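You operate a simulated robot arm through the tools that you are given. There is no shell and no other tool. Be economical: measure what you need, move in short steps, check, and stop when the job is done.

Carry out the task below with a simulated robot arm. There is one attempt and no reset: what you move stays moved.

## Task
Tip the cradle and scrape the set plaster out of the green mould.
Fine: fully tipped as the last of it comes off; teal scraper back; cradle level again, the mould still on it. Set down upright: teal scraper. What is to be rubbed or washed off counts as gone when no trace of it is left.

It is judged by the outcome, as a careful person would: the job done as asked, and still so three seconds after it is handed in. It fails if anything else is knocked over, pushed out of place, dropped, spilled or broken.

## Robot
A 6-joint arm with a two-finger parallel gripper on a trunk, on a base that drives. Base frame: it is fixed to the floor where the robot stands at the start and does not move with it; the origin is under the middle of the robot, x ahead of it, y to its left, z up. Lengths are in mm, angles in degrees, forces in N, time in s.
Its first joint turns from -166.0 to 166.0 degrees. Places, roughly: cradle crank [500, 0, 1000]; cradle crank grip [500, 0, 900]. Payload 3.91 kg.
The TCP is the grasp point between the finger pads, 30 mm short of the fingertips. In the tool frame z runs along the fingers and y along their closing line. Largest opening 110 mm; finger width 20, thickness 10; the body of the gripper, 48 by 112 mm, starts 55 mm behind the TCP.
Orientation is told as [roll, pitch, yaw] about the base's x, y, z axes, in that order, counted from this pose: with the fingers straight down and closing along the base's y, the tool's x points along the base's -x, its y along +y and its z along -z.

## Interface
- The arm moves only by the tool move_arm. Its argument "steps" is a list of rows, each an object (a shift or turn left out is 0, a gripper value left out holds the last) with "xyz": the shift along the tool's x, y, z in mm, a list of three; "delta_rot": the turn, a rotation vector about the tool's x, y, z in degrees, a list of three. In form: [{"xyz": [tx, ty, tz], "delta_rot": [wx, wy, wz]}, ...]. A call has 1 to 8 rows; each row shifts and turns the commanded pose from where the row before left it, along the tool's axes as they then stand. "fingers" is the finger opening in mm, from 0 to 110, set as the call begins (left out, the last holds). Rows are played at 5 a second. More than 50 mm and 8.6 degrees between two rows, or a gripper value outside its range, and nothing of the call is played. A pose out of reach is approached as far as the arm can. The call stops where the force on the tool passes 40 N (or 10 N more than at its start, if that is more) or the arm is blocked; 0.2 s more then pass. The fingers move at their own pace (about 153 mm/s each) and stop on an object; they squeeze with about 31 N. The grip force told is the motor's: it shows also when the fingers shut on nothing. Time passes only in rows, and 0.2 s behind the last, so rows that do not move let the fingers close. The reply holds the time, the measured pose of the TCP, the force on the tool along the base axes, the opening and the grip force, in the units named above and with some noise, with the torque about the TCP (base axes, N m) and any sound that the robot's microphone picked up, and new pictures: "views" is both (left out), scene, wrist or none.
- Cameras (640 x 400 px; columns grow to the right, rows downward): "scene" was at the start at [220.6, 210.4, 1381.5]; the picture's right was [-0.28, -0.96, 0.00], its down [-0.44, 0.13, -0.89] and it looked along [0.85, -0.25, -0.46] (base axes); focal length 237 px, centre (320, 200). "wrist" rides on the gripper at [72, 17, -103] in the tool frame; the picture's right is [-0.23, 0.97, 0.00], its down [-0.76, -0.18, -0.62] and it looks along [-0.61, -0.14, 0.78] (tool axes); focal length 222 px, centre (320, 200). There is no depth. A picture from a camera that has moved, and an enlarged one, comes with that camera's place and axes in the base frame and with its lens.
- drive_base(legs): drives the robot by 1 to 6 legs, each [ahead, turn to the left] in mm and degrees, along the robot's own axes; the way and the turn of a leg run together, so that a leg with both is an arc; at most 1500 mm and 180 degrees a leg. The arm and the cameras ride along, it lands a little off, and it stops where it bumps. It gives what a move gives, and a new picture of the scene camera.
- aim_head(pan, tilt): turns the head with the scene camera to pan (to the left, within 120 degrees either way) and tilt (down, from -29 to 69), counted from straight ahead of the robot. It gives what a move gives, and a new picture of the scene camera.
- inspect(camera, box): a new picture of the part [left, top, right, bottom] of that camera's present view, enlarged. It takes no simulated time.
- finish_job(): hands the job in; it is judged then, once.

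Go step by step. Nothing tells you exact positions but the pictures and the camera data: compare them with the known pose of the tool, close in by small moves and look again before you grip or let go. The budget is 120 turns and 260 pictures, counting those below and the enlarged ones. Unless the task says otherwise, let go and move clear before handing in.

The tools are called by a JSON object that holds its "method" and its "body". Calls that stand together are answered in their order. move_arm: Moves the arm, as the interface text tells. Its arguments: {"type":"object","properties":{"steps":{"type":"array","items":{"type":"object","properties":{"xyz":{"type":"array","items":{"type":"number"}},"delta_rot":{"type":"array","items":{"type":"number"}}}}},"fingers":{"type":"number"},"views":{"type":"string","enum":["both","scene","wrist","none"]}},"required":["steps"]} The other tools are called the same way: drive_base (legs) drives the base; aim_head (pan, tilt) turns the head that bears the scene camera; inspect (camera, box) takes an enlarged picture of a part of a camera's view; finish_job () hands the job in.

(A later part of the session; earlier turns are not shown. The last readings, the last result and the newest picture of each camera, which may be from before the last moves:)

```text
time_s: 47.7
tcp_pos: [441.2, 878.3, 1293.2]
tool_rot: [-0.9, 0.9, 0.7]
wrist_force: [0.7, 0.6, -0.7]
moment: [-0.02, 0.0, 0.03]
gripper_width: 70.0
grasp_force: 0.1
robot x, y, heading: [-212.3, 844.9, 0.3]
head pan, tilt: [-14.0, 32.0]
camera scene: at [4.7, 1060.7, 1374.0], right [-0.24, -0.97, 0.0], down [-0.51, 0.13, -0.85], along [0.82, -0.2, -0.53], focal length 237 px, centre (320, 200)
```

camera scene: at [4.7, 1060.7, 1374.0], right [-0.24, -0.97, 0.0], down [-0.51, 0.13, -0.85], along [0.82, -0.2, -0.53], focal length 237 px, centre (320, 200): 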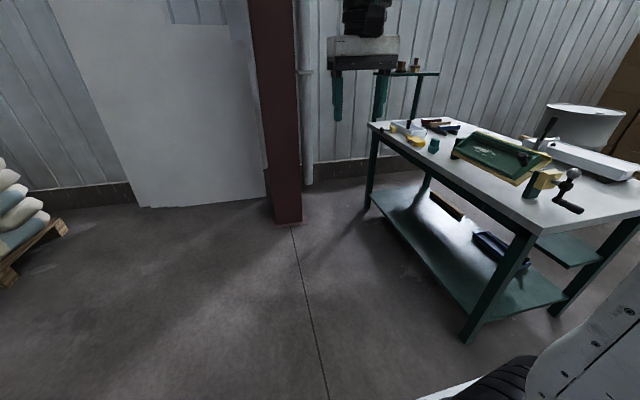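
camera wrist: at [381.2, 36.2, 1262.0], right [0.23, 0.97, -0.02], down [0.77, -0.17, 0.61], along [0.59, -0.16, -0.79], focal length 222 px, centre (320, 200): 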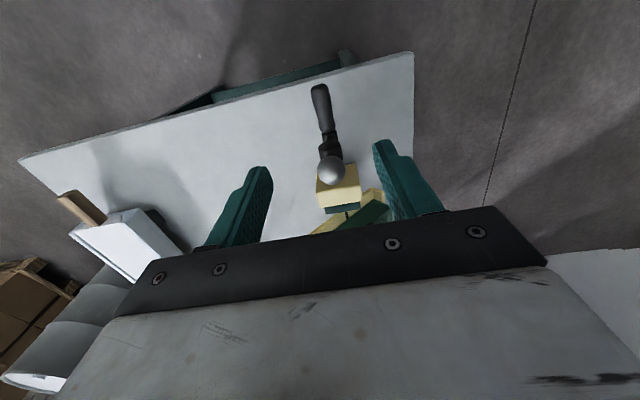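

The left aisle is free. I drive ahead and turn to face the bench.

{"method": "drive_base", "body": {"legs": [[1190, 0], [0, -90]]}}

{"method": "aim_head", "body": {"pan": 0, "tilt": 32}}

```text
time_s: 57.7
tcp_pos: [1037.2, 194.0, 1292.8]
tool_rot: [-0.8, 1.0, -89.6]
wrist_force: [0.2, -0.1, 0.8]
moment: [0.01, 0.01, -0.02]
gripper_width: 69.7
grasp_force: 0.1
robot x, y, heading: [1004.7, 850.0, -89.7]
head pan, tilt: [-14.0, 32.0]
camera scene: at [1223.5, 632.9, 1374.0], right [-0.97, 0.24, 0.0], down [0.13, 0.51, -0.85], along [-0.2, -0.82, -0.53], focal length 237 px, centre (320, 200)
```

scene: 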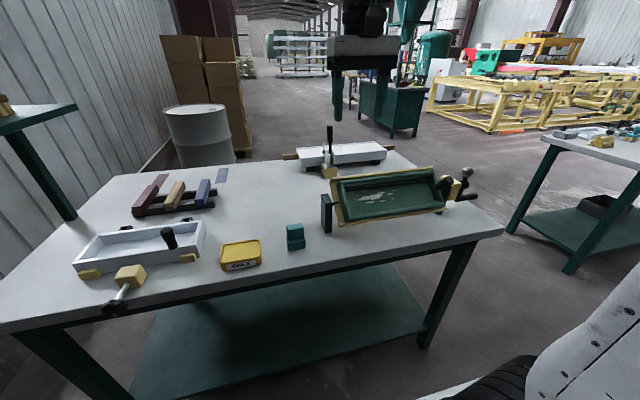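

```text
time_s: 58.4
tcp_pos: [1037.9, 194.7, 1293.0]
tool_rot: [-0.8, 1.0, -89.6]
wrist_force: [-0.4, -0.1, -0.2]
moment: [0.01, 0.01, -0.03]
gripper_width: 69.9
grasp_force: 0.1
robot x, y, heading: [1006.8, 849.7, -90.0]
head pan, tilt: [0.0, 32.0]
camera scene: at [1245.1, 630.2, 1374.0], right [-1.0, 0.0, 0.0], down [0.0, 0.53, -0.85], along [0.0, -0.85, -0.53], focal length 237 px, centre (320, 200)
```

scene: 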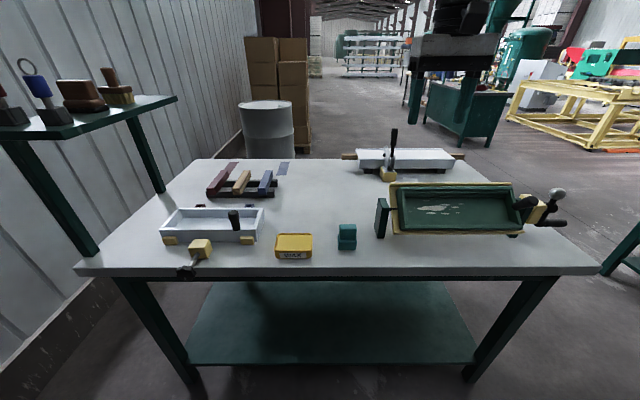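

{"method": "inspect", "body": {"camera": "scene", "box": [320, 215, 376, 255]}}

{"method": "inspect", "body": {"camera": "scene", "box": [365, 165, 575, 255]}}

{"method": "inspect", "body": {"camera": "scene", "box": [0, 40, 190, 290]}}

```text
10.00 times, centred on (348, 235) of scene
camera zoom: at [1245.1, 630.2, 1374.0], right [-1.0, 0.0, 0.0], down [0.0, 0.53, -0.85], along [0.0, -0.85, -0.53], focal length 2370 px, centre (40, -150)
```

zoom: 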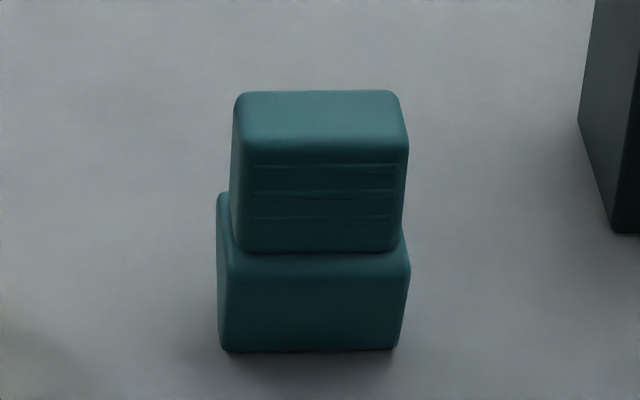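

```text
3.05 times, centred on (470, 210) of scene
camera zoom: at [1245.1, 630.2, 1374.0], right [-1.0, 0.0, 0.0], down [0.0, 0.53, -0.85], along [0.0, -0.85, -0.53], focal length 722 px, centre (-137, 170)
```

zoom: 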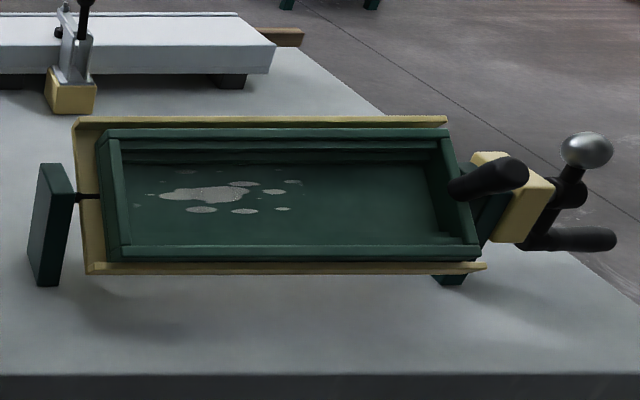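

```text
1.60 times, centred on (95, 165) of scene
camera zoom: at [1245.1, 630.2, 1374.0], right [-1.0, 0.0, 0.0], down [0.0, 0.53, -0.85], along [0.0, -0.85, -0.53], focal length 379 px, centre (680, 256)
```

zoom: 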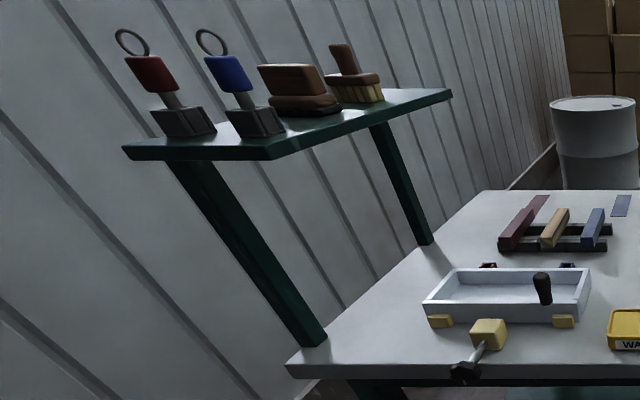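

Now I see the teal scraper at about (1163, 96) with a block handle over a wedge blade whose edge runs along x, and the mould floor tipped ~45° toward me. I rotate the gripper 90° so the fingers close along y, on the broad faces of the handle.

{"method": "move_arm", "body": {"steps": [{"delta_rot": [0, 0, -8.5]}, {"delta_rot": [0, 0, -8.5]}, {"delta_rot": [0, 0, -8.5]}, {"delta_rot": [0, 0, -8.5]}, {"delta_rot": [0, 0, -8.5]}, {"delta_rot": [0, 0, -8.5]}, {"delta_rot": [0, 0, -8.5]}, {"delta_rot": [0, 0, -8.5]}], "fingers": 110, "views": "none"}}

{"method": "move_arm", "body": {"steps": [{"delta_rot": [0, 0, -8.5]}, {"delta_rot": [0, 0, -8.5]}, {"delta_rot": [0, 0, -4.6]}, {"xyz": [-42, -32, 45]}, {"xyz": [-42, -32, 45]}, {"xyz": [-42, -32, 45]}, {"xyz": [0, 0, 30]}, {"xyz": [0, 0, 0]}], "views": "both"}}

```text
time_s: 60.2
tcp_pos: [1037.3, 193.7, 1292.9]
tool_rot: [0.6, 1.3, -21.4]
wrist_force: [0.4, 0.3, 1.1]
moment: [0.03, 0.02, 0.03]
gripper_width: 110.1
grasp_force: 0.0
robot x, y, heading: [1009.5, 849.1, -89.8]
head pan, tilt: [0.0, 32.0]
```

```text
refused: row 4 steps farther than a row can; nothing moved
```

{"method": "move_arm", "body": {"steps": [{"delta_rot": [0, 0, -8.5]}, {"delta_rot": [0, 0, -8.5]}, {"delta_rot": [0, 0, -4.4]}, {"xyz": [-31, -24, 30]}, {"xyz": [-31, -24, 30]}, {"xyz": [-31, -24, 30]}, {"xyz": [-31, -24, 30]}, {"xyz": [0, 0, 40]}], "views": "both"}}

```text
time_s: 62.0
tcp_pos: [1159.7, 101.8, 1128.8]
tool_rot: [0.9, 0.9, -0.4]
wrist_force: [0.0, -0.3, -0.6]
moment: [0.0, 0.0, 0.02]
gripper_width: 110.5
grasp_force: 0.1
robot x, y, heading: [1006.4, 849.8, -89.8]
head pan, tilt: [0.0, 32.0]
camera scene: at [1245.1, 630.5, 1374.1], right [-1.0, 0.0, 0.0], down [0.0, 0.53, -0.85], along [0.0, -0.85, -0.53], focal length 237 px, centre (320, 200)
camera wrist: at [1088.7, 116.5, 1232.2], right [0.23, 0.97, 0.01], down [0.77, -0.19, 0.61], along [0.59, -0.13, -0.79], focal length 222 px, centre (320, 200)
```

scene: 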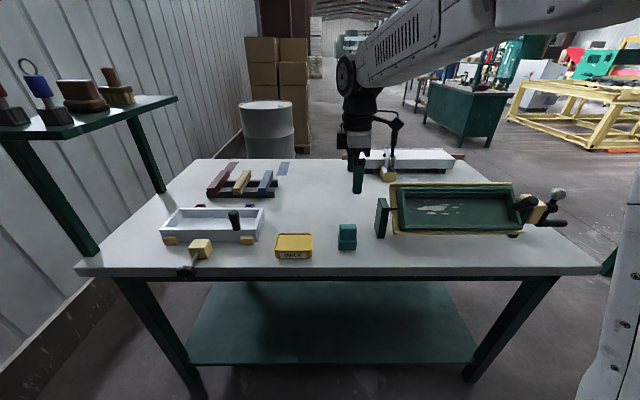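
wrist: 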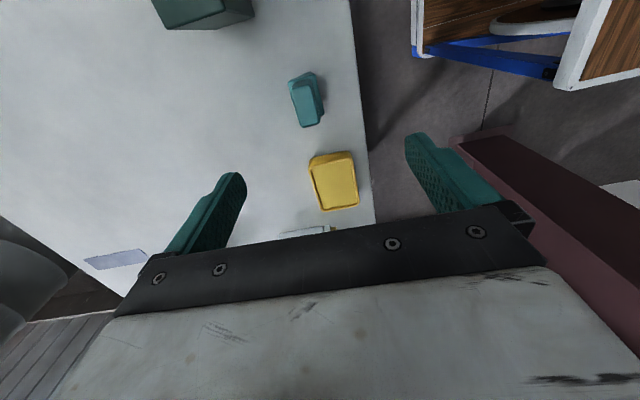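

{"method": "inspect", "body": {"camera": "wrist", "box": [270, 60, 350, 140]}}

{"method": "inspect", "body": {"camera": "scene", "box": [328, 215, 368, 255]}}

```text
5.00 times, centred on (310, 100) of wrist
camera zoom: at [1088.7, 116.5, 1232.2], right [0.23, 0.97, 0.01], down [0.77, -0.19, 0.61], along [0.59, -0.13, -0.79], focal length 1111 px, centre (370, 700)
```

zoom: 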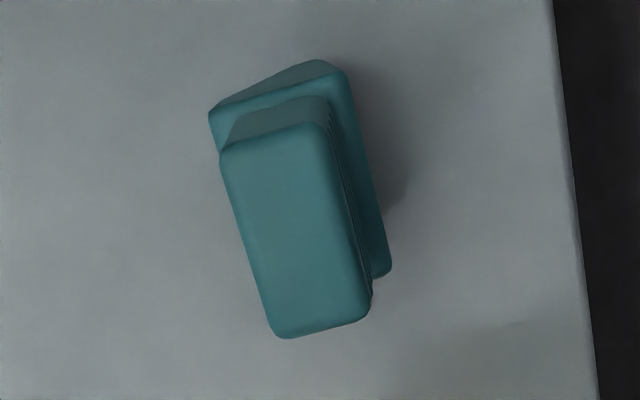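

```text
10.00 times, centred on (348, 235) of scene
camera zoom: at [1245.1, 630.5, 1374.1], right [-1.0, 0.0, 0.0], down [0.0, 0.53, -0.85], along [0.0, -0.85, -0.53], focal length 2370 px, centre (40, -150)
```

zoom: 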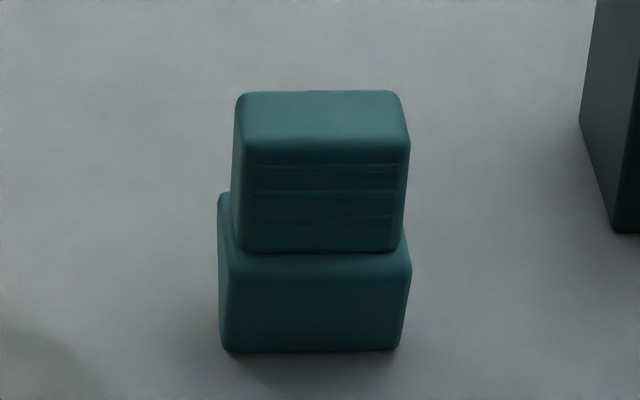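

The handle is 48×26×38 mm, centred about (1163, 84), top z≈940. I centre and descend to just above gripping height, then check.

{"method": "move_arm", "body": {"steps": [{"xyz": [-3.5, -17.5, 20], "delta_rot": [0.9, -0.9, -0.4]}, {"xyz": [0, 0, 40]}, {"xyz": [0, 0, 40]}, {"xyz": [0, 0, 40]}, {"xyz": [0, 0, 25]}, {"xyz": [0, 0, 0]}], "views": "both"}}

{"method": "inspect", "body": {"camera": "scene", "box": [318, 195, 378, 255]}}

```text
time_s: 63.4
tcp_pos: [1159.4, 82.2, 962.2]
tool_rot: [0.0, 0.0, 0.2]
wrist_force: [0.0, 0.5, 1.1]
moment: [-0.03, 0.02, 0.01]
gripper_width: 109.9
grasp_force: 0.1
robot x, y, heading: [1009.1, 848.7, -89.9]
head pan, tilt: [0.0, 32.0]
camera scene: at [1245.2, 630.2, 1374.0], right [-1.0, 0.0, 0.0], down [0.0, 0.53, -0.85], along [0.0, -0.85, -0.53], focal length 237 px, centre (320, 200)
camera wrist: at [1088.0, 98.2, 1065.8], right [0.22, 0.97, 0.0], down [0.76, -0.18, 0.62], along [0.61, -0.14, -0.78], focal length 222 px, centre (320, 200)
```

scene: 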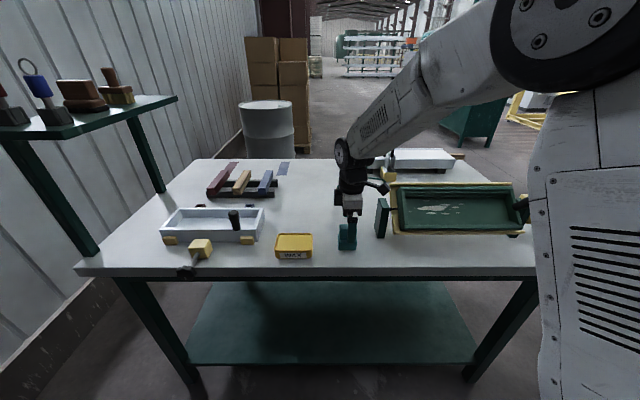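
wrist: 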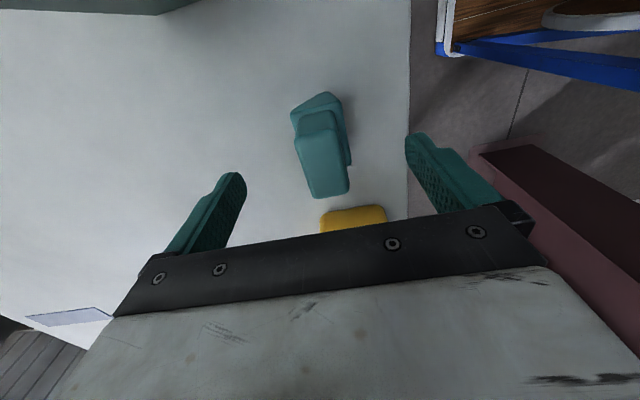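

```text
6.67 times, centred on (348, 225) of scene
camera zoom: at [1245.2, 630.2, 1374.0], right [-1.0, 0.0, 0.0], down [0.0, 0.53, -0.85], along [0.0, -0.85, -0.53], focal length 1580 px, centre (133, 33)
```

zoom: 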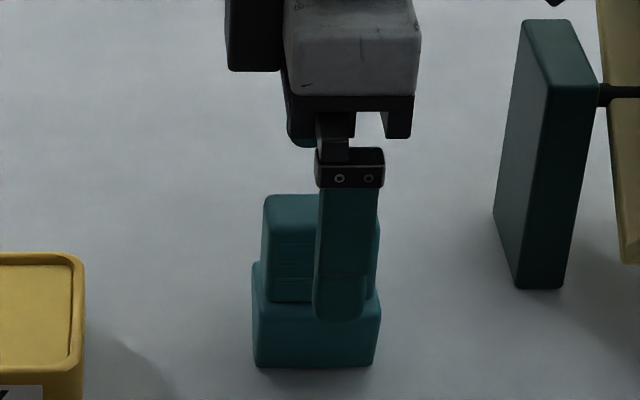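

{"method": "move_arm", "body": {"steps": [{"xyz": [-4.5, 0.8, 12]}, {"xyz": [0, 0, 12]}, {"xyz": [0, 0, 11]}, {"xyz": [0, 0, 0]}], "views": "none"}}

{"method": "inspect", "body": {"camera": "scene", "box": [318, 195, 378, 255]}}

{"method": "inspect", "body": {"camera": "wrist", "box": [220, 80, 460, 240]}}

```text
time_s: 64.4
tcp_pos: [1166.7, 83.0, 928.0]
tool_rot: [0.1, 0.1, 0.2]
wrist_force: [0.8, -1.2, 0.3]
moment: [0.0, 0.02, -0.01]
gripper_width: 109.9
grasp_force: 0.1
robot x, y, heading: [1008.6, 847.8, -89.8]
head pan, tilt: [0.0, 32.0]
```

```text
6.67 times, centred on (348, 225) of scene
camera zoom: at [1245.2, 630.2, 1374.0], right [-1.0, 0.0, 0.0], down [0.0, 0.53, -0.85], along [0.0, -0.85, -0.53], focal length 1580 px, centre (133, 33)
```

zoom: 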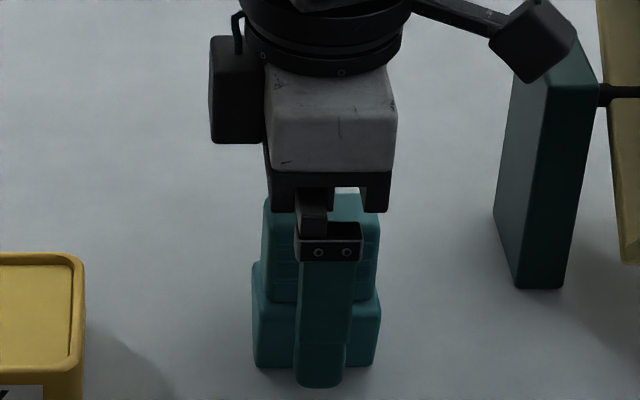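

```text
2.50 times, centred on (340, 160) of wrist
camera zoom: at [1093.9, 100.0, 1031.2], right [0.22, 0.97, 0.0], down [0.76, -0.18, 0.62], along [0.61, -0.14, -0.78], focal length 555 px, centre (270, 300)
```

zoom: 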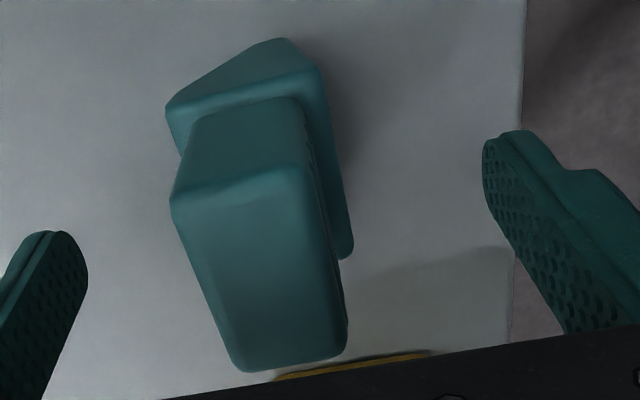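

{"method": "move_arm", "body": {"steps": [{"xyz": [0, 0, 0]}, {"xyz": [0, 0, 0]}, {"xyz": [0, 0, 0]}, {"xyz": [0, 0, 0]}], "fingers": 0, "views": "wrist"}}

{"method": "inspect", "body": {"camera": "scene", "box": [318, 195, 378, 255]}}

```text
time_s: 65.4
tcp_pos: [1166.0, 84.4, 928.8]
tool_rot: [-0.2, 0.1, 0.3]
wrist_force: [0.0, -1.0, 22.8]
moment: [-0.02, 0.1, 0.05]
gripper_width: 27.4
grasp_force: 31.0
robot x, y, heading: [1009.5, 848.8, -90.0]
head pan, tilt: [0.0, 32.0]
camera wrist: at [1093.9, 100.1, 1032.6], right [0.22, 0.97, 0.0], down [0.76, -0.17, 0.62], along [0.61, -0.14, -0.78], focal length 222 px, centre (320, 200)
```

wrist: 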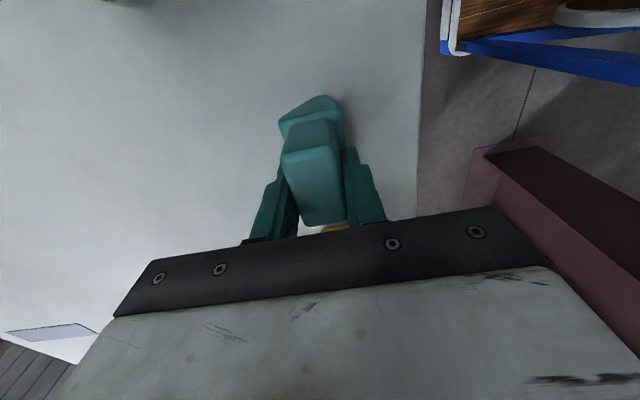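

```text
6.67 times, centred on (348, 225) of scene
camera zoom: at [1245.0, 630.9, 1374.2], right [-1.0, 0.0, 0.0], down [0.0, 0.53, -0.85], along [0.0, -0.85, -0.53], focal length 1580 px, centre (133, 33)
```

zoom: 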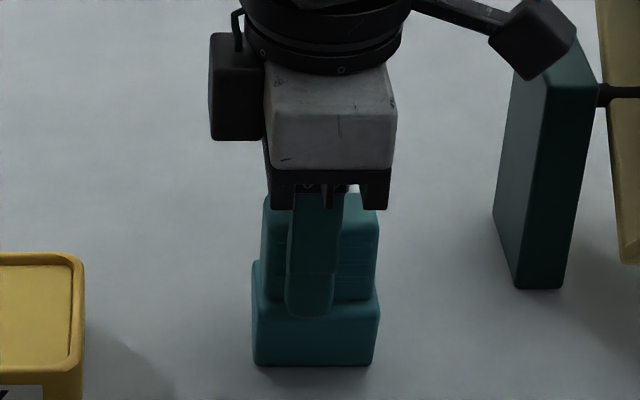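

Gripped at 27 mm. I note the pick-up pose (1166, 84, 929) for the return, and lift.

{"method": "move_arm", "body": {"steps": [{"xyz": [0, 0, -10]}, {"xyz": [0, 0, -30]}, {"xyz": [0, 0, -45]}, {"xyz": [0, 0, -45]}, {"xyz": [0, 0, -45]}, {"xyz": [0, 0, -45]}, {"xyz": [0, 0, 0]}], "views": "both"}}

{"method": "inspect", "body": {"camera": "scene", "box": [308, 130, 398, 240]}}

```text
time_s: 67.0
tcp_pos: [1167.4, 85.1, 1152.5]
tool_rot: [0.1, 0.0, 0.2]
wrist_force: [0.6, 0.7, -0.8]
moment: [0.02, -0.01, 0.0]
gripper_width: 27.8
grasp_force: 30.5
robot x, y, heading: [1008.2, 851.5, -89.9]
head pan, tilt: [0.0, 32.0]
camera scene: at [1245.2, 630.1, 1374.0], right [-1.0, 0.0, 0.0], down [0.0, 0.53, -0.85], along [0.0, -0.85, -0.53], focal length 237 px, centre (320, 200)
camera wrist: at [1095.6, 100.7, 1254.5], right [0.22, 0.97, 0.0], down [0.76, -0.18, 0.62], along [0.61, -0.14, -0.78], focal length 222 px, centre (320, 200)
```

scene: 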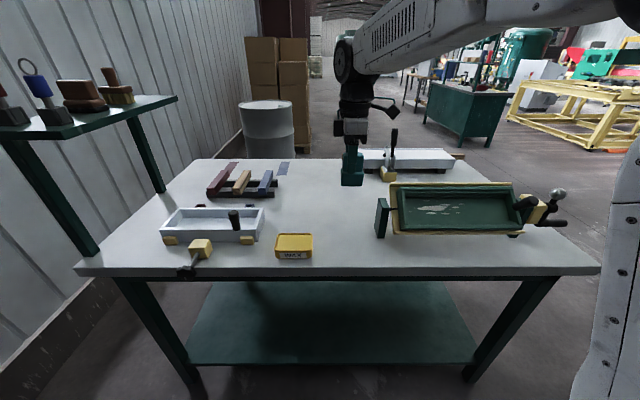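
wrist: 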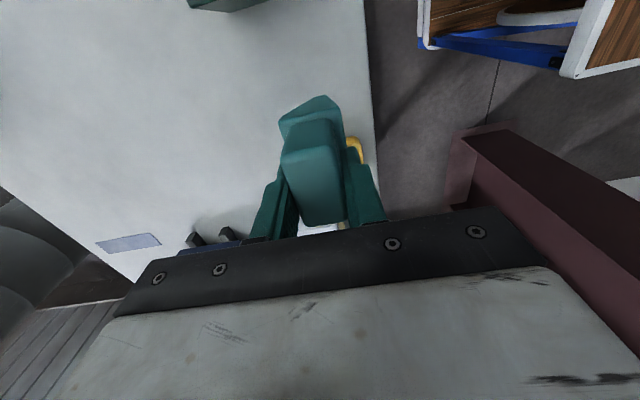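

```text
3.64 times, centred on (353, 185) of scene
camera zoom: at [1245.2, 630.1, 1374.0], right [-1.0, 0.0, 0.0], down [0.0, 0.53, -0.85], along [0.0, -0.85, -0.53], focal length 862 px, centre (200, 254)
```

zoom: 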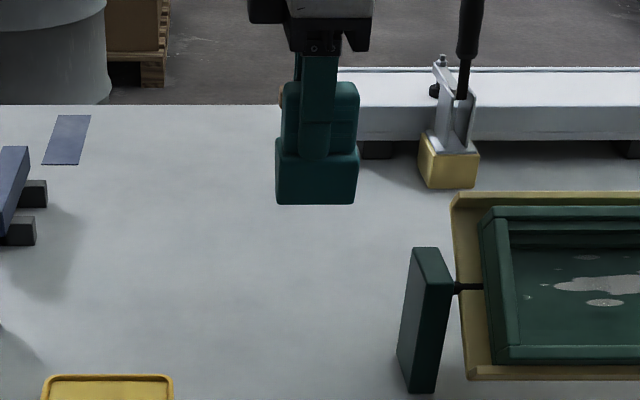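

The scraper's tip is about 75 mm below the TCP. I tilt the tool 55° about x so the blade meets the tipped floor nearly square, leaning slightly downhill.

{"method": "move_arm", "body": {"steps": [{"xyz": [0, 0, -15], "delta_rot": [8.5, 0, 0]}, {"delta_rot": [8.5, 0, 0]}, {"delta_rot": [8.5, 0, 0]}, {"delta_rot": [8.5, 0, 0]}, {"delta_rot": [8.5, 0, 0]}, {"delta_rot": [8.5, 0, 0]}, {"delta_rot": [4, 0, 0]}, {"xyz": [0, 0, 0]}], "views": "scene"}}

```text
time_s: 68.8
tcp_pos: [1166.0, 83.5, 1163.7]
tool_rot: [-55.0, -0.1, 0.4]
wrist_force: [-0.5, -0.1, 0.3]
moment: [0.03, 0.0, -0.01]
gripper_width: 0.0
grasp_force: 31.3
robot x, y, heading: [1007.3, 847.1, -89.8]
head pan, tilt: [0.0, 32.0]
camera scene: at [1245.2, 630.2, 1374.0], right [-1.0, 0.0, 0.0], down [0.0, 0.53, -0.85], along [0.0, -0.85, -0.53], focal length 237 px, centre (320, 200)
```

scene: 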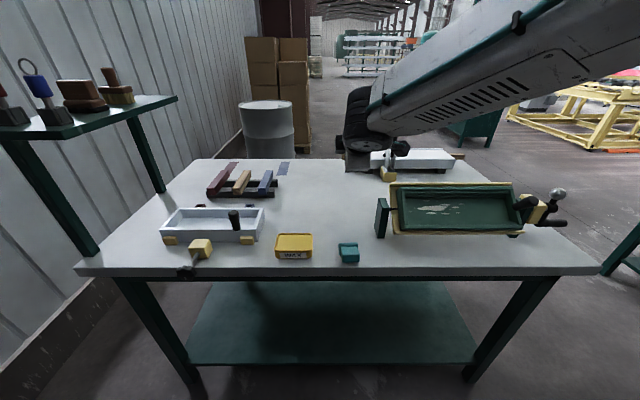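

The scraper slipped out during the tilt and fell back onto the bench. I check how it lies.

{"method": "inspect", "body": {"camera": "scene", "box": [318, 225, 378, 275]}}

{"method": "inspect", "body": {"camera": "scene", "box": [260, 170, 560, 280]}}

```text
8.00 times, centred on (348, 250) of scene
camera zoom: at [1245.2, 630.2, 1374.0], right [-1.0, 0.0, 0.0], down [0.0, 0.53, -0.85], along [0.0, -0.85, -0.53], focal length 1896 px, centre (96, -200)
```

zoom: 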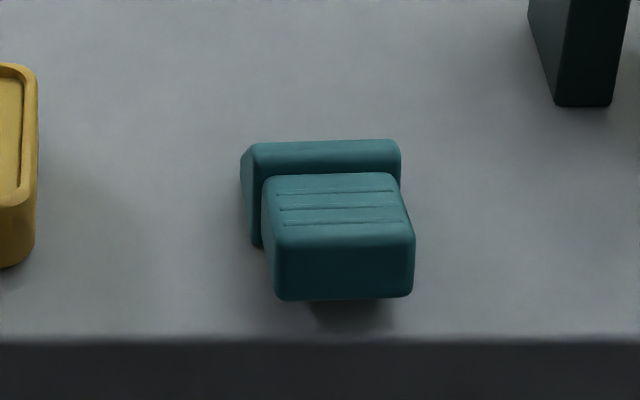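

```text
2.13 times, centred on (410, 225) of scene
camera zoom: at [1245.2, 630.2, 1374.0], right [-1.0, 0.0, 0.0], down [0.0, 0.53, -0.85], along [0.0, -0.85, -0.53], focal length 506 px, centre (128, 147)
```

zoom: 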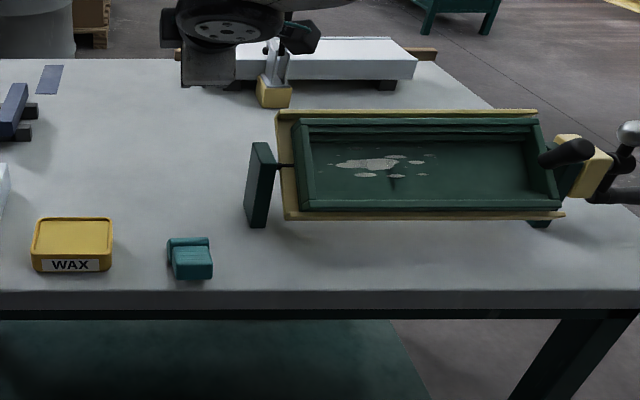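

The scraper is on the bench lying on a broad side, handle toward me (y≈107–145, top z≈886, x≈1157), blade away, unbroken. I'll pick it up from its handle end with the tool nearly horizontal, fingers on its two x-faces. First I bring the gripper back to yaw −90.

{"method": "move_arm", "body": {"steps": [{"delta_rot": [-8.5, 0, 0]}, {"delta_rot": [-8.5, 0, 0]}, {"delta_rot": [-8.5, 0, 0]}, {"delta_rot": [-8.5, 0, 0]}, {"delta_rot": [-8.5, 0, 0]}, {"delta_rot": [-8.5, 0, 0]}, {"delta_rot": [-4, 0, 0]}, {"delta_rot": [0, 0, 8.5]}], "views": "none", "fingers": 90}}

{"method": "move_arm", "body": {"steps": [{"delta_rot": [0, 0, 8.5]}, {"delta_rot": [0, 0, 8.5]}, {"delta_rot": [0, 0, 8.5]}, {"delta_rot": [0, 0, 8.5]}, {"delta_rot": [0, 0, 8.5]}, {"delta_rot": [0, 0, 8.5]}, {"delta_rot": [0, 0, 8.5]}, {"delta_rot": [0, 0, 8.5]}], "views": "none"}}

{"method": "move_arm", "body": {"steps": [{"delta_rot": [0, 0, 8.5]}, {"delta_rot": [0, 0, 5.3]}, {"xyz": [40, 0, 0]}, {"xyz": [40, 0, 0]}, {"xyz": [40, 0, 0]}, {"xyz": [0, 0, 0]}], "views": "both"}}

```text
time_s: 70.6
tcp_pos: [1166.8, 84.7, 1163.5]
tool_rot: [0.2, 0.0, -8.3]
wrist_force: [-0.3, 0.0, 0.1]
moment: [-0.01, -0.01, 0.01]
gripper_width: 90.2
grasp_force: 0.1
robot x, y, heading: [1006.5, 847.8, -89.9]
head pan, tilt: [0.0, 32.0]
```

```text
time_s: 72.4
tcp_pos: [1165.9, 84.2, 1164.7]
tool_rot: [-0.1, 0.1, -76.4]
wrist_force: [0.5, 0.0, -0.3]
moment: [0.02, 0.0, -0.01]
gripper_width: 90.1
grasp_force: 0.0
robot x, y, heading: [1010.8, 845.7, -90.1]
head pan, tilt: [0.0, 32.0]
```

```text
time_s: 73.8
tcp_pos: [1166.7, 205.1, 1163.8]
tool_rot: [0.0, 0.0, -90.0]
wrist_force: [-0.4, -0.6, -0.2]
moment: [0.03, 0.05, 0.0]
gripper_width: 89.9
grasp_force: 0.0
robot x, y, heading: [1005.7, 846.6, -89.9]
head pan, tilt: [0.0, 32.0]
camera scene: at [1245.2, 630.1, 1374.0], right [-1.0, 0.0, 0.0], down [0.0, 0.53, -0.85], along [0.0, -0.85, -0.53], focal length 237 px, centre (320, 200)
camera wrist: at [1183.6, 275.3, 1267.1], right [0.97, -0.23, 0.0], down [-0.18, -0.76, 0.62], along [-0.14, -0.61, -0.78], focal length 222 px, centre (320, 200)
```

scene: 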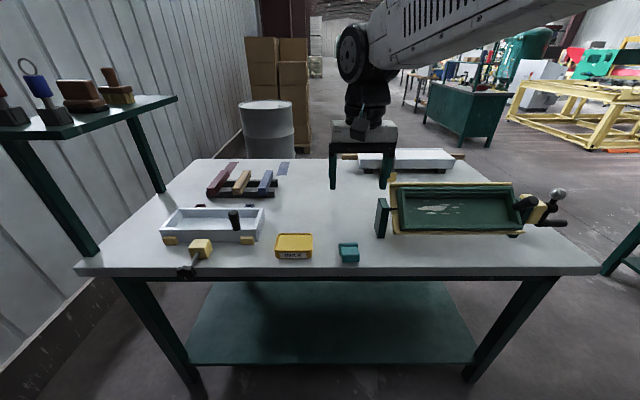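
wrist: 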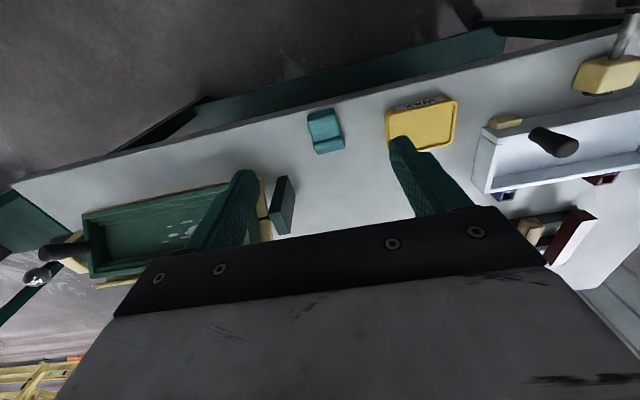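

{"method": "inspect", "body": {"camera": "wrist", "box": [285, 90, 365, 170]}}

```text
5.00 times, centred on (325, 130) of wrist
camera zoom: at [1183.6, 275.3, 1267.1], right [0.97, -0.23, 0.0], down [-0.18, -0.76, 0.62], along [-0.14, -0.61, -0.78], focal length 1111 px, centre (295, 550)
```

zoom: 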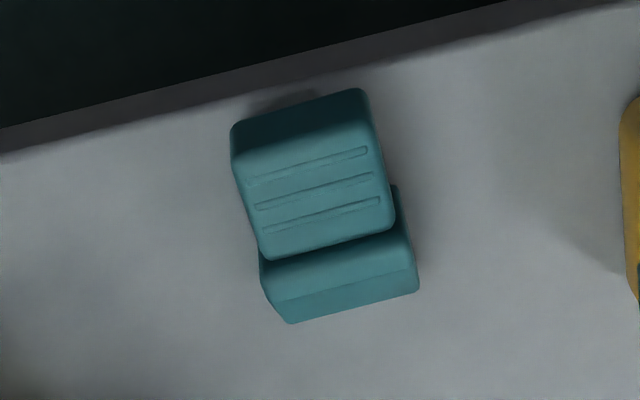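

I tilt the tool to 75° here, then check before approaching.

{"method": "move_arm", "body": {"steps": [{"delta_rot": [0, -8.5, 0]}, {"delta_rot": [0, -8.5, 0]}, {"delta_rot": [0, -8.5, 0]}, {"delta_rot": [0, -8.5, 0]}, {"delta_rot": [0, -8.5, 0]}, {"delta_rot": [0, -8.5, 0]}, {"delta_rot": [0, -8.5, 0]}, {"delta_rot": [0, -8.5, 0]}], "views": "none"}}

{"method": "move_arm", "body": {"steps": [{"delta_rot": [0, -7, 0]}, {"xyz": [0, 0, 0]}], "views": "both"}}

```text
time_s: 75.6
tcp_pos: [1166.0, 204.0, 1163.6]
tool_rot: [-0.2, -68.1, -89.9]
wrist_force: [0.4, 0.1, 0.4]
moment: [0.0, 0.0, 0.0]
gripper_width: 89.7
grasp_force: 0.2
robot x, y, heading: [1007.9, 848.3, -90.0]
head pan, tilt: [0.0, 32.0]
```

```text
time_s: 76.2
tcp_pos: [1166.1, 203.1, 1165.2]
tool_rot: [-0.1, -75.0, -90.0]
wrist_force: [-0.1, 0.2, -0.3]
moment: [0.01, -0.02, -0.01]
gripper_width: 89.9
grasp_force: 0.1
robot x, y, heading: [1005.0, 850.9, -89.6]
head pan, tilt: [0.0, 32.0]
camera scene: at [1245.2, 630.3, 1374.0], right [-1.0, 0.0, 0.0], down [0.0, 0.53, -0.85], along [0.0, -0.85, -0.53], focal length 237 px, centre (320, 200)
camera wrist: at [1182.9, 321.8, 1120.2], right [0.97, -0.06, 0.22], down [-0.18, 0.41, 0.9], along [-0.14, -0.91, 0.38], focal length 222 px, centre (320, 200)
```

scene: 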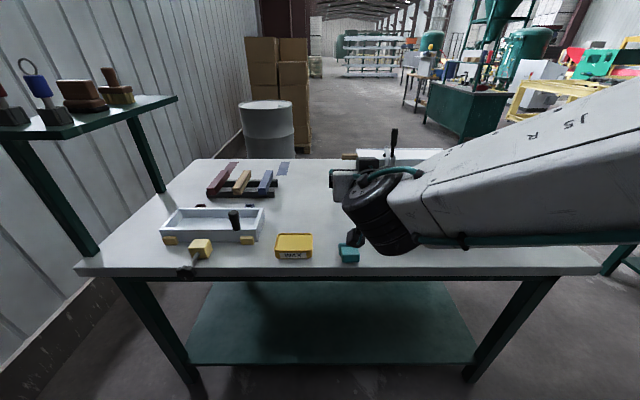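
wrist: 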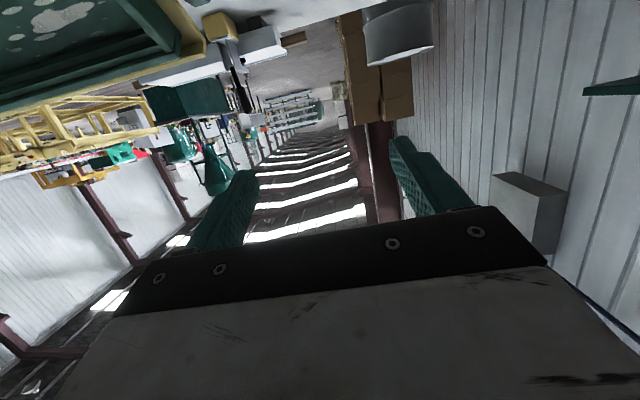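

Orientation reached. Now down to bench-edge height in front of the handle end (still off the bench).

{"method": "move_arm", "body": {"steps": [{"xyz": [47.7, -1.25, 7.6]}, {"xyz": [47.7, -1.25, 7.6]}, {"xyz": [47.7, -1.25, 7.6]}, {"xyz": [47.7, -1.25, 7.6]}, {"xyz": [47.7, -1.25, 7.6]}, {"xyz": [47.7, -1.25, 7.6]}, {"xyz": [0, 0, 0]}], "views": "both"}}

{"method": "inspect", "body": {"camera": "wrist", "box": [170, 60, 490, 260]}}

```text
time_s: 77.8
tcp_pos: [1216.4, 180.0, 914.7]
tool_rot: [-2.5, -74.6, -87.9]
wrist_force: [0.0, 0.1, -0.3]
moment: [0.03, 0.04, 0.02]
gripper_width: 90.1
grasp_force: 0.0
out of reach, approached as far as the arm can: row 1, 2, 3, 4, 5, 6
robot x, y, heading: [1009.5, 851.6, -90.1]
head pan, tilt: [0.0, 32.0]
camera scene: at [1245.2, 630.3, 1374.0], right [-1.0, 0.0, 0.0], down [0.0, 0.53, -0.85], along [0.0, -0.85, -0.53], focal length 237 px, centre (320, 200)
camera wrist: at [1232.5, 298.4, 870.5], right [0.98, -0.06, 0.21], down [-0.17, 0.4, 0.9], along [-0.14, -0.91, 0.38], focal length 222 px, centre (320, 200)
```

scene: 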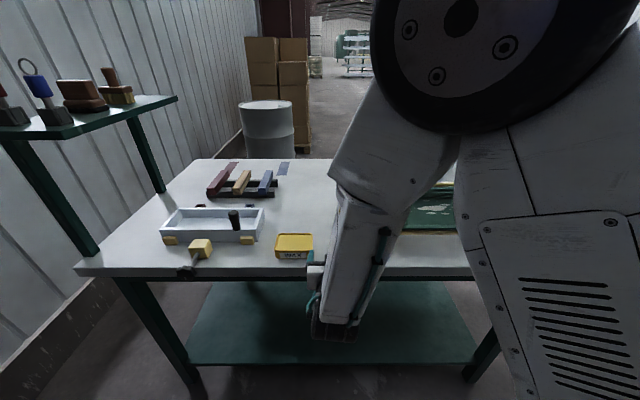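
wrist: 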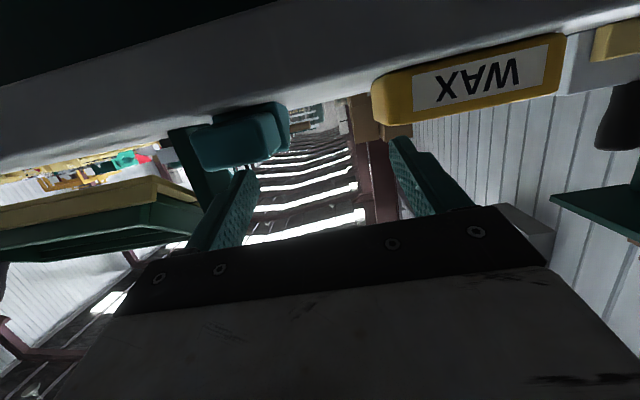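

```text
2.00 times, centred on (330, 160) of wrist
camera zoom: at [1232.5, 298.4, 870.5], right [0.98, -0.06, 0.21], down [-0.17, 0.4, 0.9], along [-0.14, -0.91, 0.38], focal length 444 px, centre (300, 280)
```

zoom: 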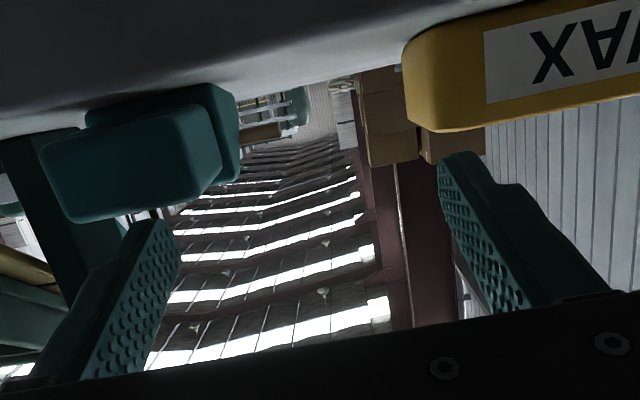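

That pose is too close to the robot's body for the arm. I reverse the move and back the base up 200 mm.

{"method": "move_arm", "body": {"steps": [{"xyz": [-47.7, 1.25, -7.6]}, {"xyz": [-47.7, 1.25, -7.6]}, {"xyz": [-47.7, 1.25, -7.6]}, {"xyz": [-47.7, 1.25, -7.6]}, {"xyz": [-47.7, 1.25, -7.6]}, {"xyz": [-47.7, 1.25, -7.6]}, {"xyz": [0, 0, 0]}], "views": "none"}}

{"method": "drive_base", "body": {"legs": [[-220, 0]]}}

```text
time_s: 79.4
tcp_pos: [1222.0, 147.6, 1200.3]
tool_rot: [-0.1, -74.9, -89.9]
wrist_force: [1.0, 0.0, -0.3]
moment: [0.02, 0.01, -0.01]
gripper_width: 89.9
grasp_force: 0.0
robot x, y, heading: [1005.9, 850.5, -89.8]
head pan, tilt: [0.0, 32.0]
```

```text
time_s: 81.1
tcp_pos: [1220.6, 366.7, 1200.3]
tool_rot: [-0.1, -74.9, -90.0]
wrist_force: [-0.4, 0.2, 0.0]
moment: [0.02, 0.0, -0.01]
gripper_width: 90.3
grasp_force: 0.1
robot x, y, heading: [1006.1, 1064.9, -89.9]
head pan, tilt: [0.0, 32.0]
camera scene: at [1244.9, 848.0, 1374.0], right [-1.0, 0.0, 0.0], down [0.0, 0.53, -0.85], along [0.0, -0.85, -0.53], focal length 237 px, centre (320, 200)
```

scene: 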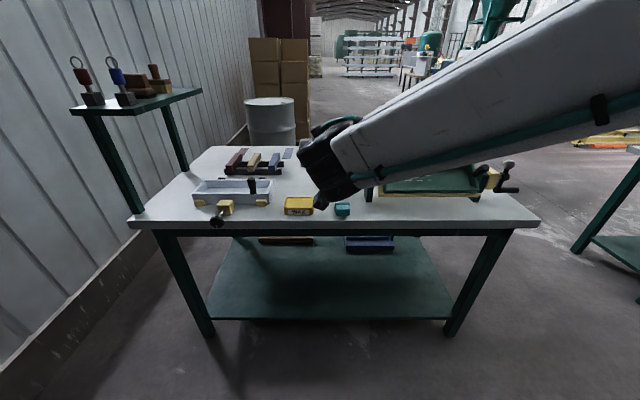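

{"method": "move_arm", "body": {"steps": [{"xyz": [34.1, -7.8, 28.8]}, {"xyz": [34.1, -7.8, 28.8]}, {"xyz": [34.1, -7.8, 28.8]}, {"xyz": [34.1, -7.8, 28.8]}, {"xyz": [34.1, -7.8, 28.8]}, {"xyz": [34.1, -7.8, 28.8]}, {"xyz": [34.1, -7.8, 28.8]}, {"xyz": [34.1, -7.8, 28.8]}], "views": "both"}}

{"method": "inspect", "body": {"camera": "wrist", "box": [170, 60, 490, 260]}}

```text
time_s: 82.9
tcp_pos: [1156.7, 214.7, 877.5]
tool_rot: [-0.8, -74.9, -89.4]
wrist_force: [0.1, 0.3, 1.0]
moment: [0.03, 0.06, -0.02]
gripper_width: 90.1
grasp_force: 0.0
robot x, y, heading: [1004.4, 1065.0, -89.8]
head pan, tilt: [0.0, 32.0]
camera scene: at [1244.9, 848.4, 1374.1], right [-1.0, 0.0, 0.0], down [0.0, 0.53, -0.85], along [0.0, -0.85, -0.53], focal length 237 px, centre (320, 200)
camera wrist: at [1174.0, 331.9, 833.6], right [0.97, -0.06, 0.22], down [-0.17, 0.4, 0.9], along [-0.14, -0.91, 0.38], focal length 222 px, centre (320, 200)
```

scene: 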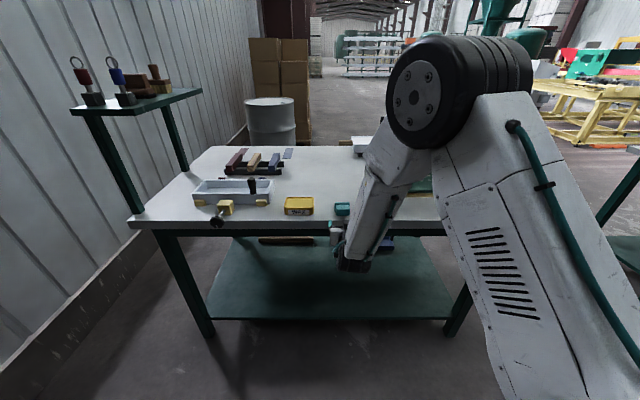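
wrist: 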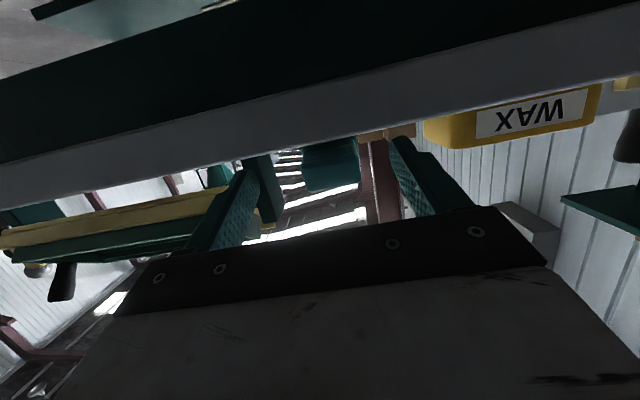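

```text
2.00 times, centred on (330, 160) of wrist
camera zoom: at [1174.0, 331.9, 833.6], right [0.97, -0.06, 0.22], down [-0.17, 0.4, 0.9], along [-0.14, -0.91, 0.38], focal length 444 px, centre (300, 280)
```

zoom: 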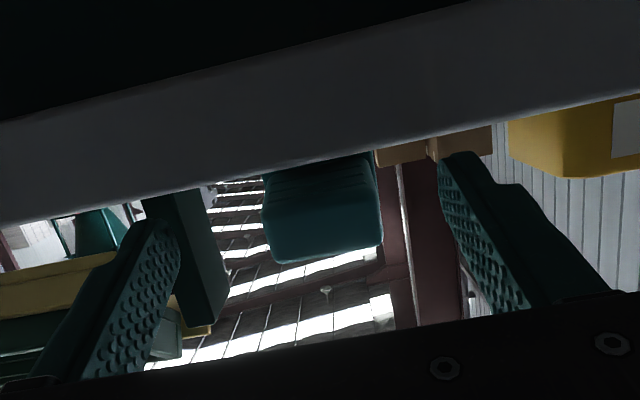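

The handle lies tilted about 15° nose-down, matching the tool's tilt. I raise 22 mm in line with it, then advance along the tool axis so the fingers straddle the handle.

{"method": "move_arm", "body": {"steps": [{"xyz": [-23, 1, 0]}, {"xyz": [0, 0, 20]}, {"xyz": [0, 0, 16]}, {"xyz": [0, 0, 0]}], "fingers": 80, "views": "both"}}

{"method": "inspect", "body": {"camera": "wrist", "box": [170, 60, 490, 260]}}

{"method": "inspect", "body": {"camera": "scene", "box": [305, 180, 385, 240]}}

```text
time_s: 83.9
tcp_pos: [1158.3, 172.8, 887.9]
tool_rot: [-0.1, -74.9, -90.0]
wrist_force: [0.0, 0.1, 0.7]
moment: [-0.02, -0.04, -0.01]
gripper_width: 80.0
grasp_force: 0.1
robot x, y, heading: [1008.4, 1069.1, -90.1]
head pan, tilt: [0.0, 32.0]
camera scene: at [1244.9, 847.9, 1374.0], right [-1.0, 0.0, 0.0], down [0.0, 0.53, -0.85], along [0.0, -0.85, -0.53], focal length 237 px, centre (320, 200)
camera wrist: at [1175.9, 291.0, 845.0], right [0.97, -0.06, 0.22], down [-0.18, 0.4, 0.9], along [-0.14, -0.91, 0.38], focal length 222 px, centre (320, 200)
```

scene: 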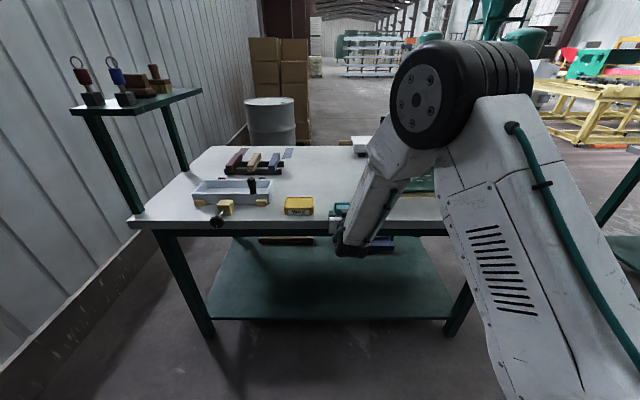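
wrist: 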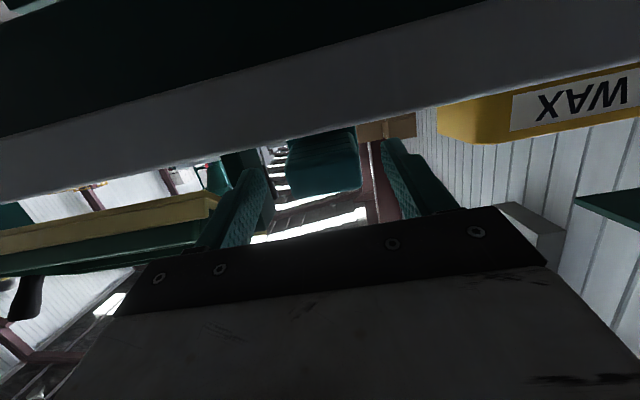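

```text
2.00 times, centred on (330, 160) of wrist
camera zoom: at [1175.9, 291.0, 845.0], right [0.97, -0.06, 0.22], down [-0.18, 0.4, 0.9], along [-0.14, -0.91, 0.38], focal length 444 px, centre (300, 280)
```

zoom: 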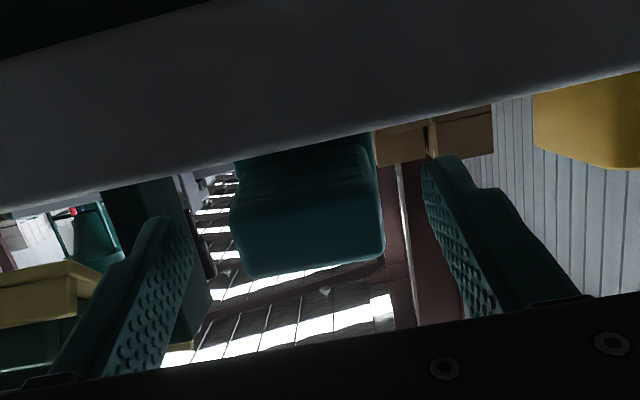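

```text
6.67 times, centred on (345, 210) of scene
camera zoom: at [1244.9, 847.9, 1374.0], right [-1.0, 0.0, 0.0], down [0.0, 0.53, -0.85], along [0.0, -0.85, -0.53], focal length 1580 px, centre (153, 133)
```

zoom: 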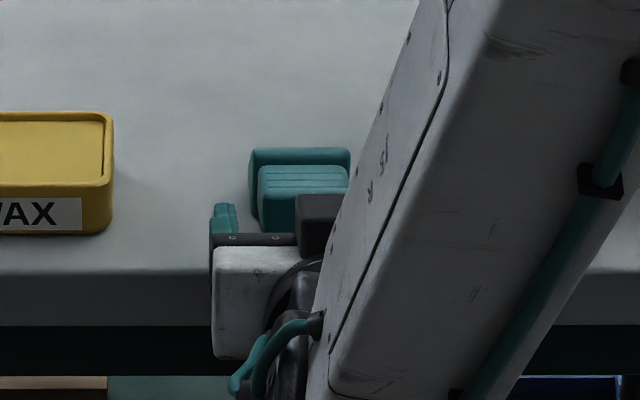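

{"method": "move_arm", "body": {"steps": [{"xyz": [-6, 1.5, 0]}, {"xyz": [0, 0, 15]}, {"xyz": [0, 0, 14]}, {"xyz": [0, 0, 0]}], "fingers": 80, "views": "wrist"}}

{"method": "inspect", "body": {"camera": "wrist", "box": [170, 60, 490, 260]}}

{"method": "inspect", "body": {"camera": "scene", "box": [305, 180, 385, 240]}}

```text
time_s: 84.9
tcp_pos: [1160.4, 144.0, 887.3]
tool_rot: [-0.1, -74.9, -90.1]
wrist_force: [-0.6, 1.0, -0.5]
moment: [0.02, -0.02, 0.02]
gripper_width: 80.0
grasp_force: 0.0
robot x, y, heading: [1003.6, 1071.4, -89.8]
head pan, tilt: [0.0, 32.0]
camera wrist: at [1176.8, 261.4, 843.5], right [0.97, -0.06, 0.22], down [-0.18, 0.4, 0.9], along [-0.14, -0.91, 0.38], focal length 222 px, centre (320, 200)
```

wrist: 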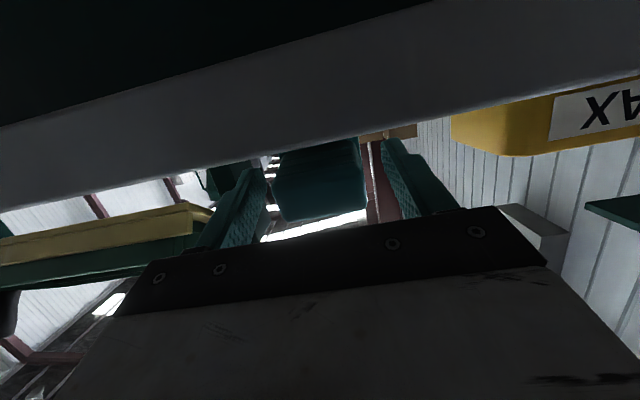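

```text
2.00 times, centred on (330, 160) of wrist
camera zoom: at [1176.8, 261.4, 843.5], right [0.97, -0.06, 0.22], down [-0.18, 0.4, 0.9], along [-0.14, -0.91, 0.38], focal length 444 px, centre (300, 280)
```

zoom: 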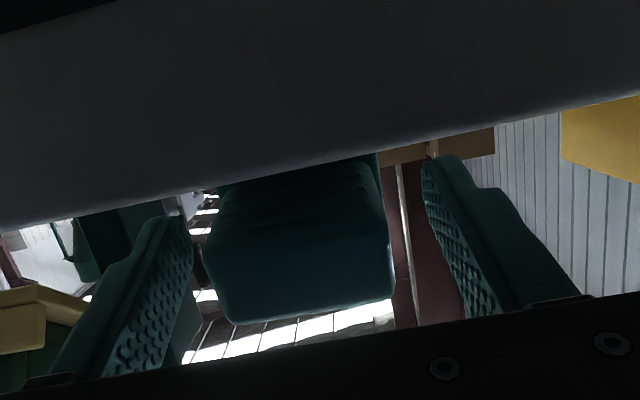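

```text
6.67 times, centred on (345, 210) of scene
camera zoom: at [1244.9, 847.9, 1374.0], right [-1.0, 0.0, 0.0], down [0.0, 0.53, -0.85], along [0.0, -0.85, -0.53], focal length 1580 px, centre (153, 133)
```

zoom: 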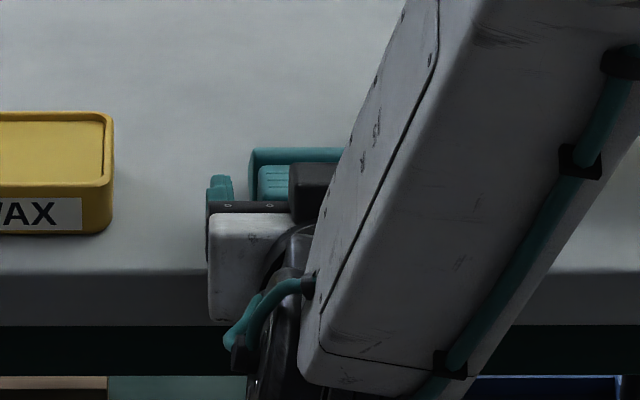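

Aligned: the handle end sits centred at the TCP between the fingers. I close.

{"method": "move_arm", "body": {"steps": [{"xyz": [0, 0, 0]}, {"xyz": [0, 0, 0]}, {"xyz": [0, 0, 0]}, {"xyz": [0, 0, 0]}], "fingers": 0, "views": "none"}}

{"method": "inspect", "body": {"camera": "wrist", "box": [170, 60, 490, 260]}}

```text
time_s: 85.9
tcp_pos: [1159.5, 144.7, 886.5]
tool_rot: [-0.1, -75.0, -90.0]
wrist_force: [0.2, -0.6, 0.6]
moment: [-0.06, -0.05, -0.02]
gripper_width: 49.1
grasp_force: 31.3
robot x, y, heading: [1004.2, 1064.1, -90.0]
head pan, tilt: [0.0, 32.0]
```

```text
2.00 times, centred on (330, 160) of wrist
camera zoom: at [1176.8, 261.6, 843.6], right [0.97, -0.06, 0.22], down [-0.18, 0.4, 0.9], along [-0.14, -0.91, 0.38], focal length 444 px, centre (300, 280)
```

zoom: 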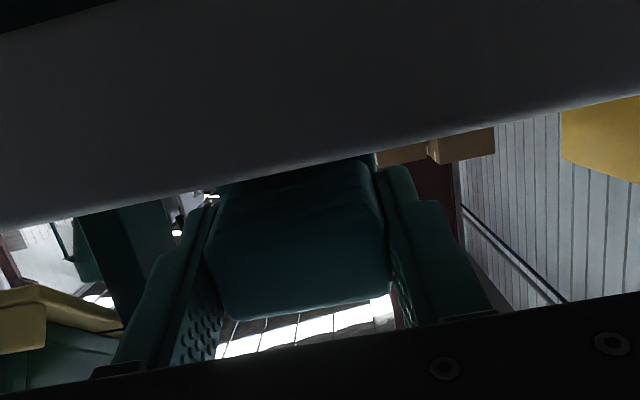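

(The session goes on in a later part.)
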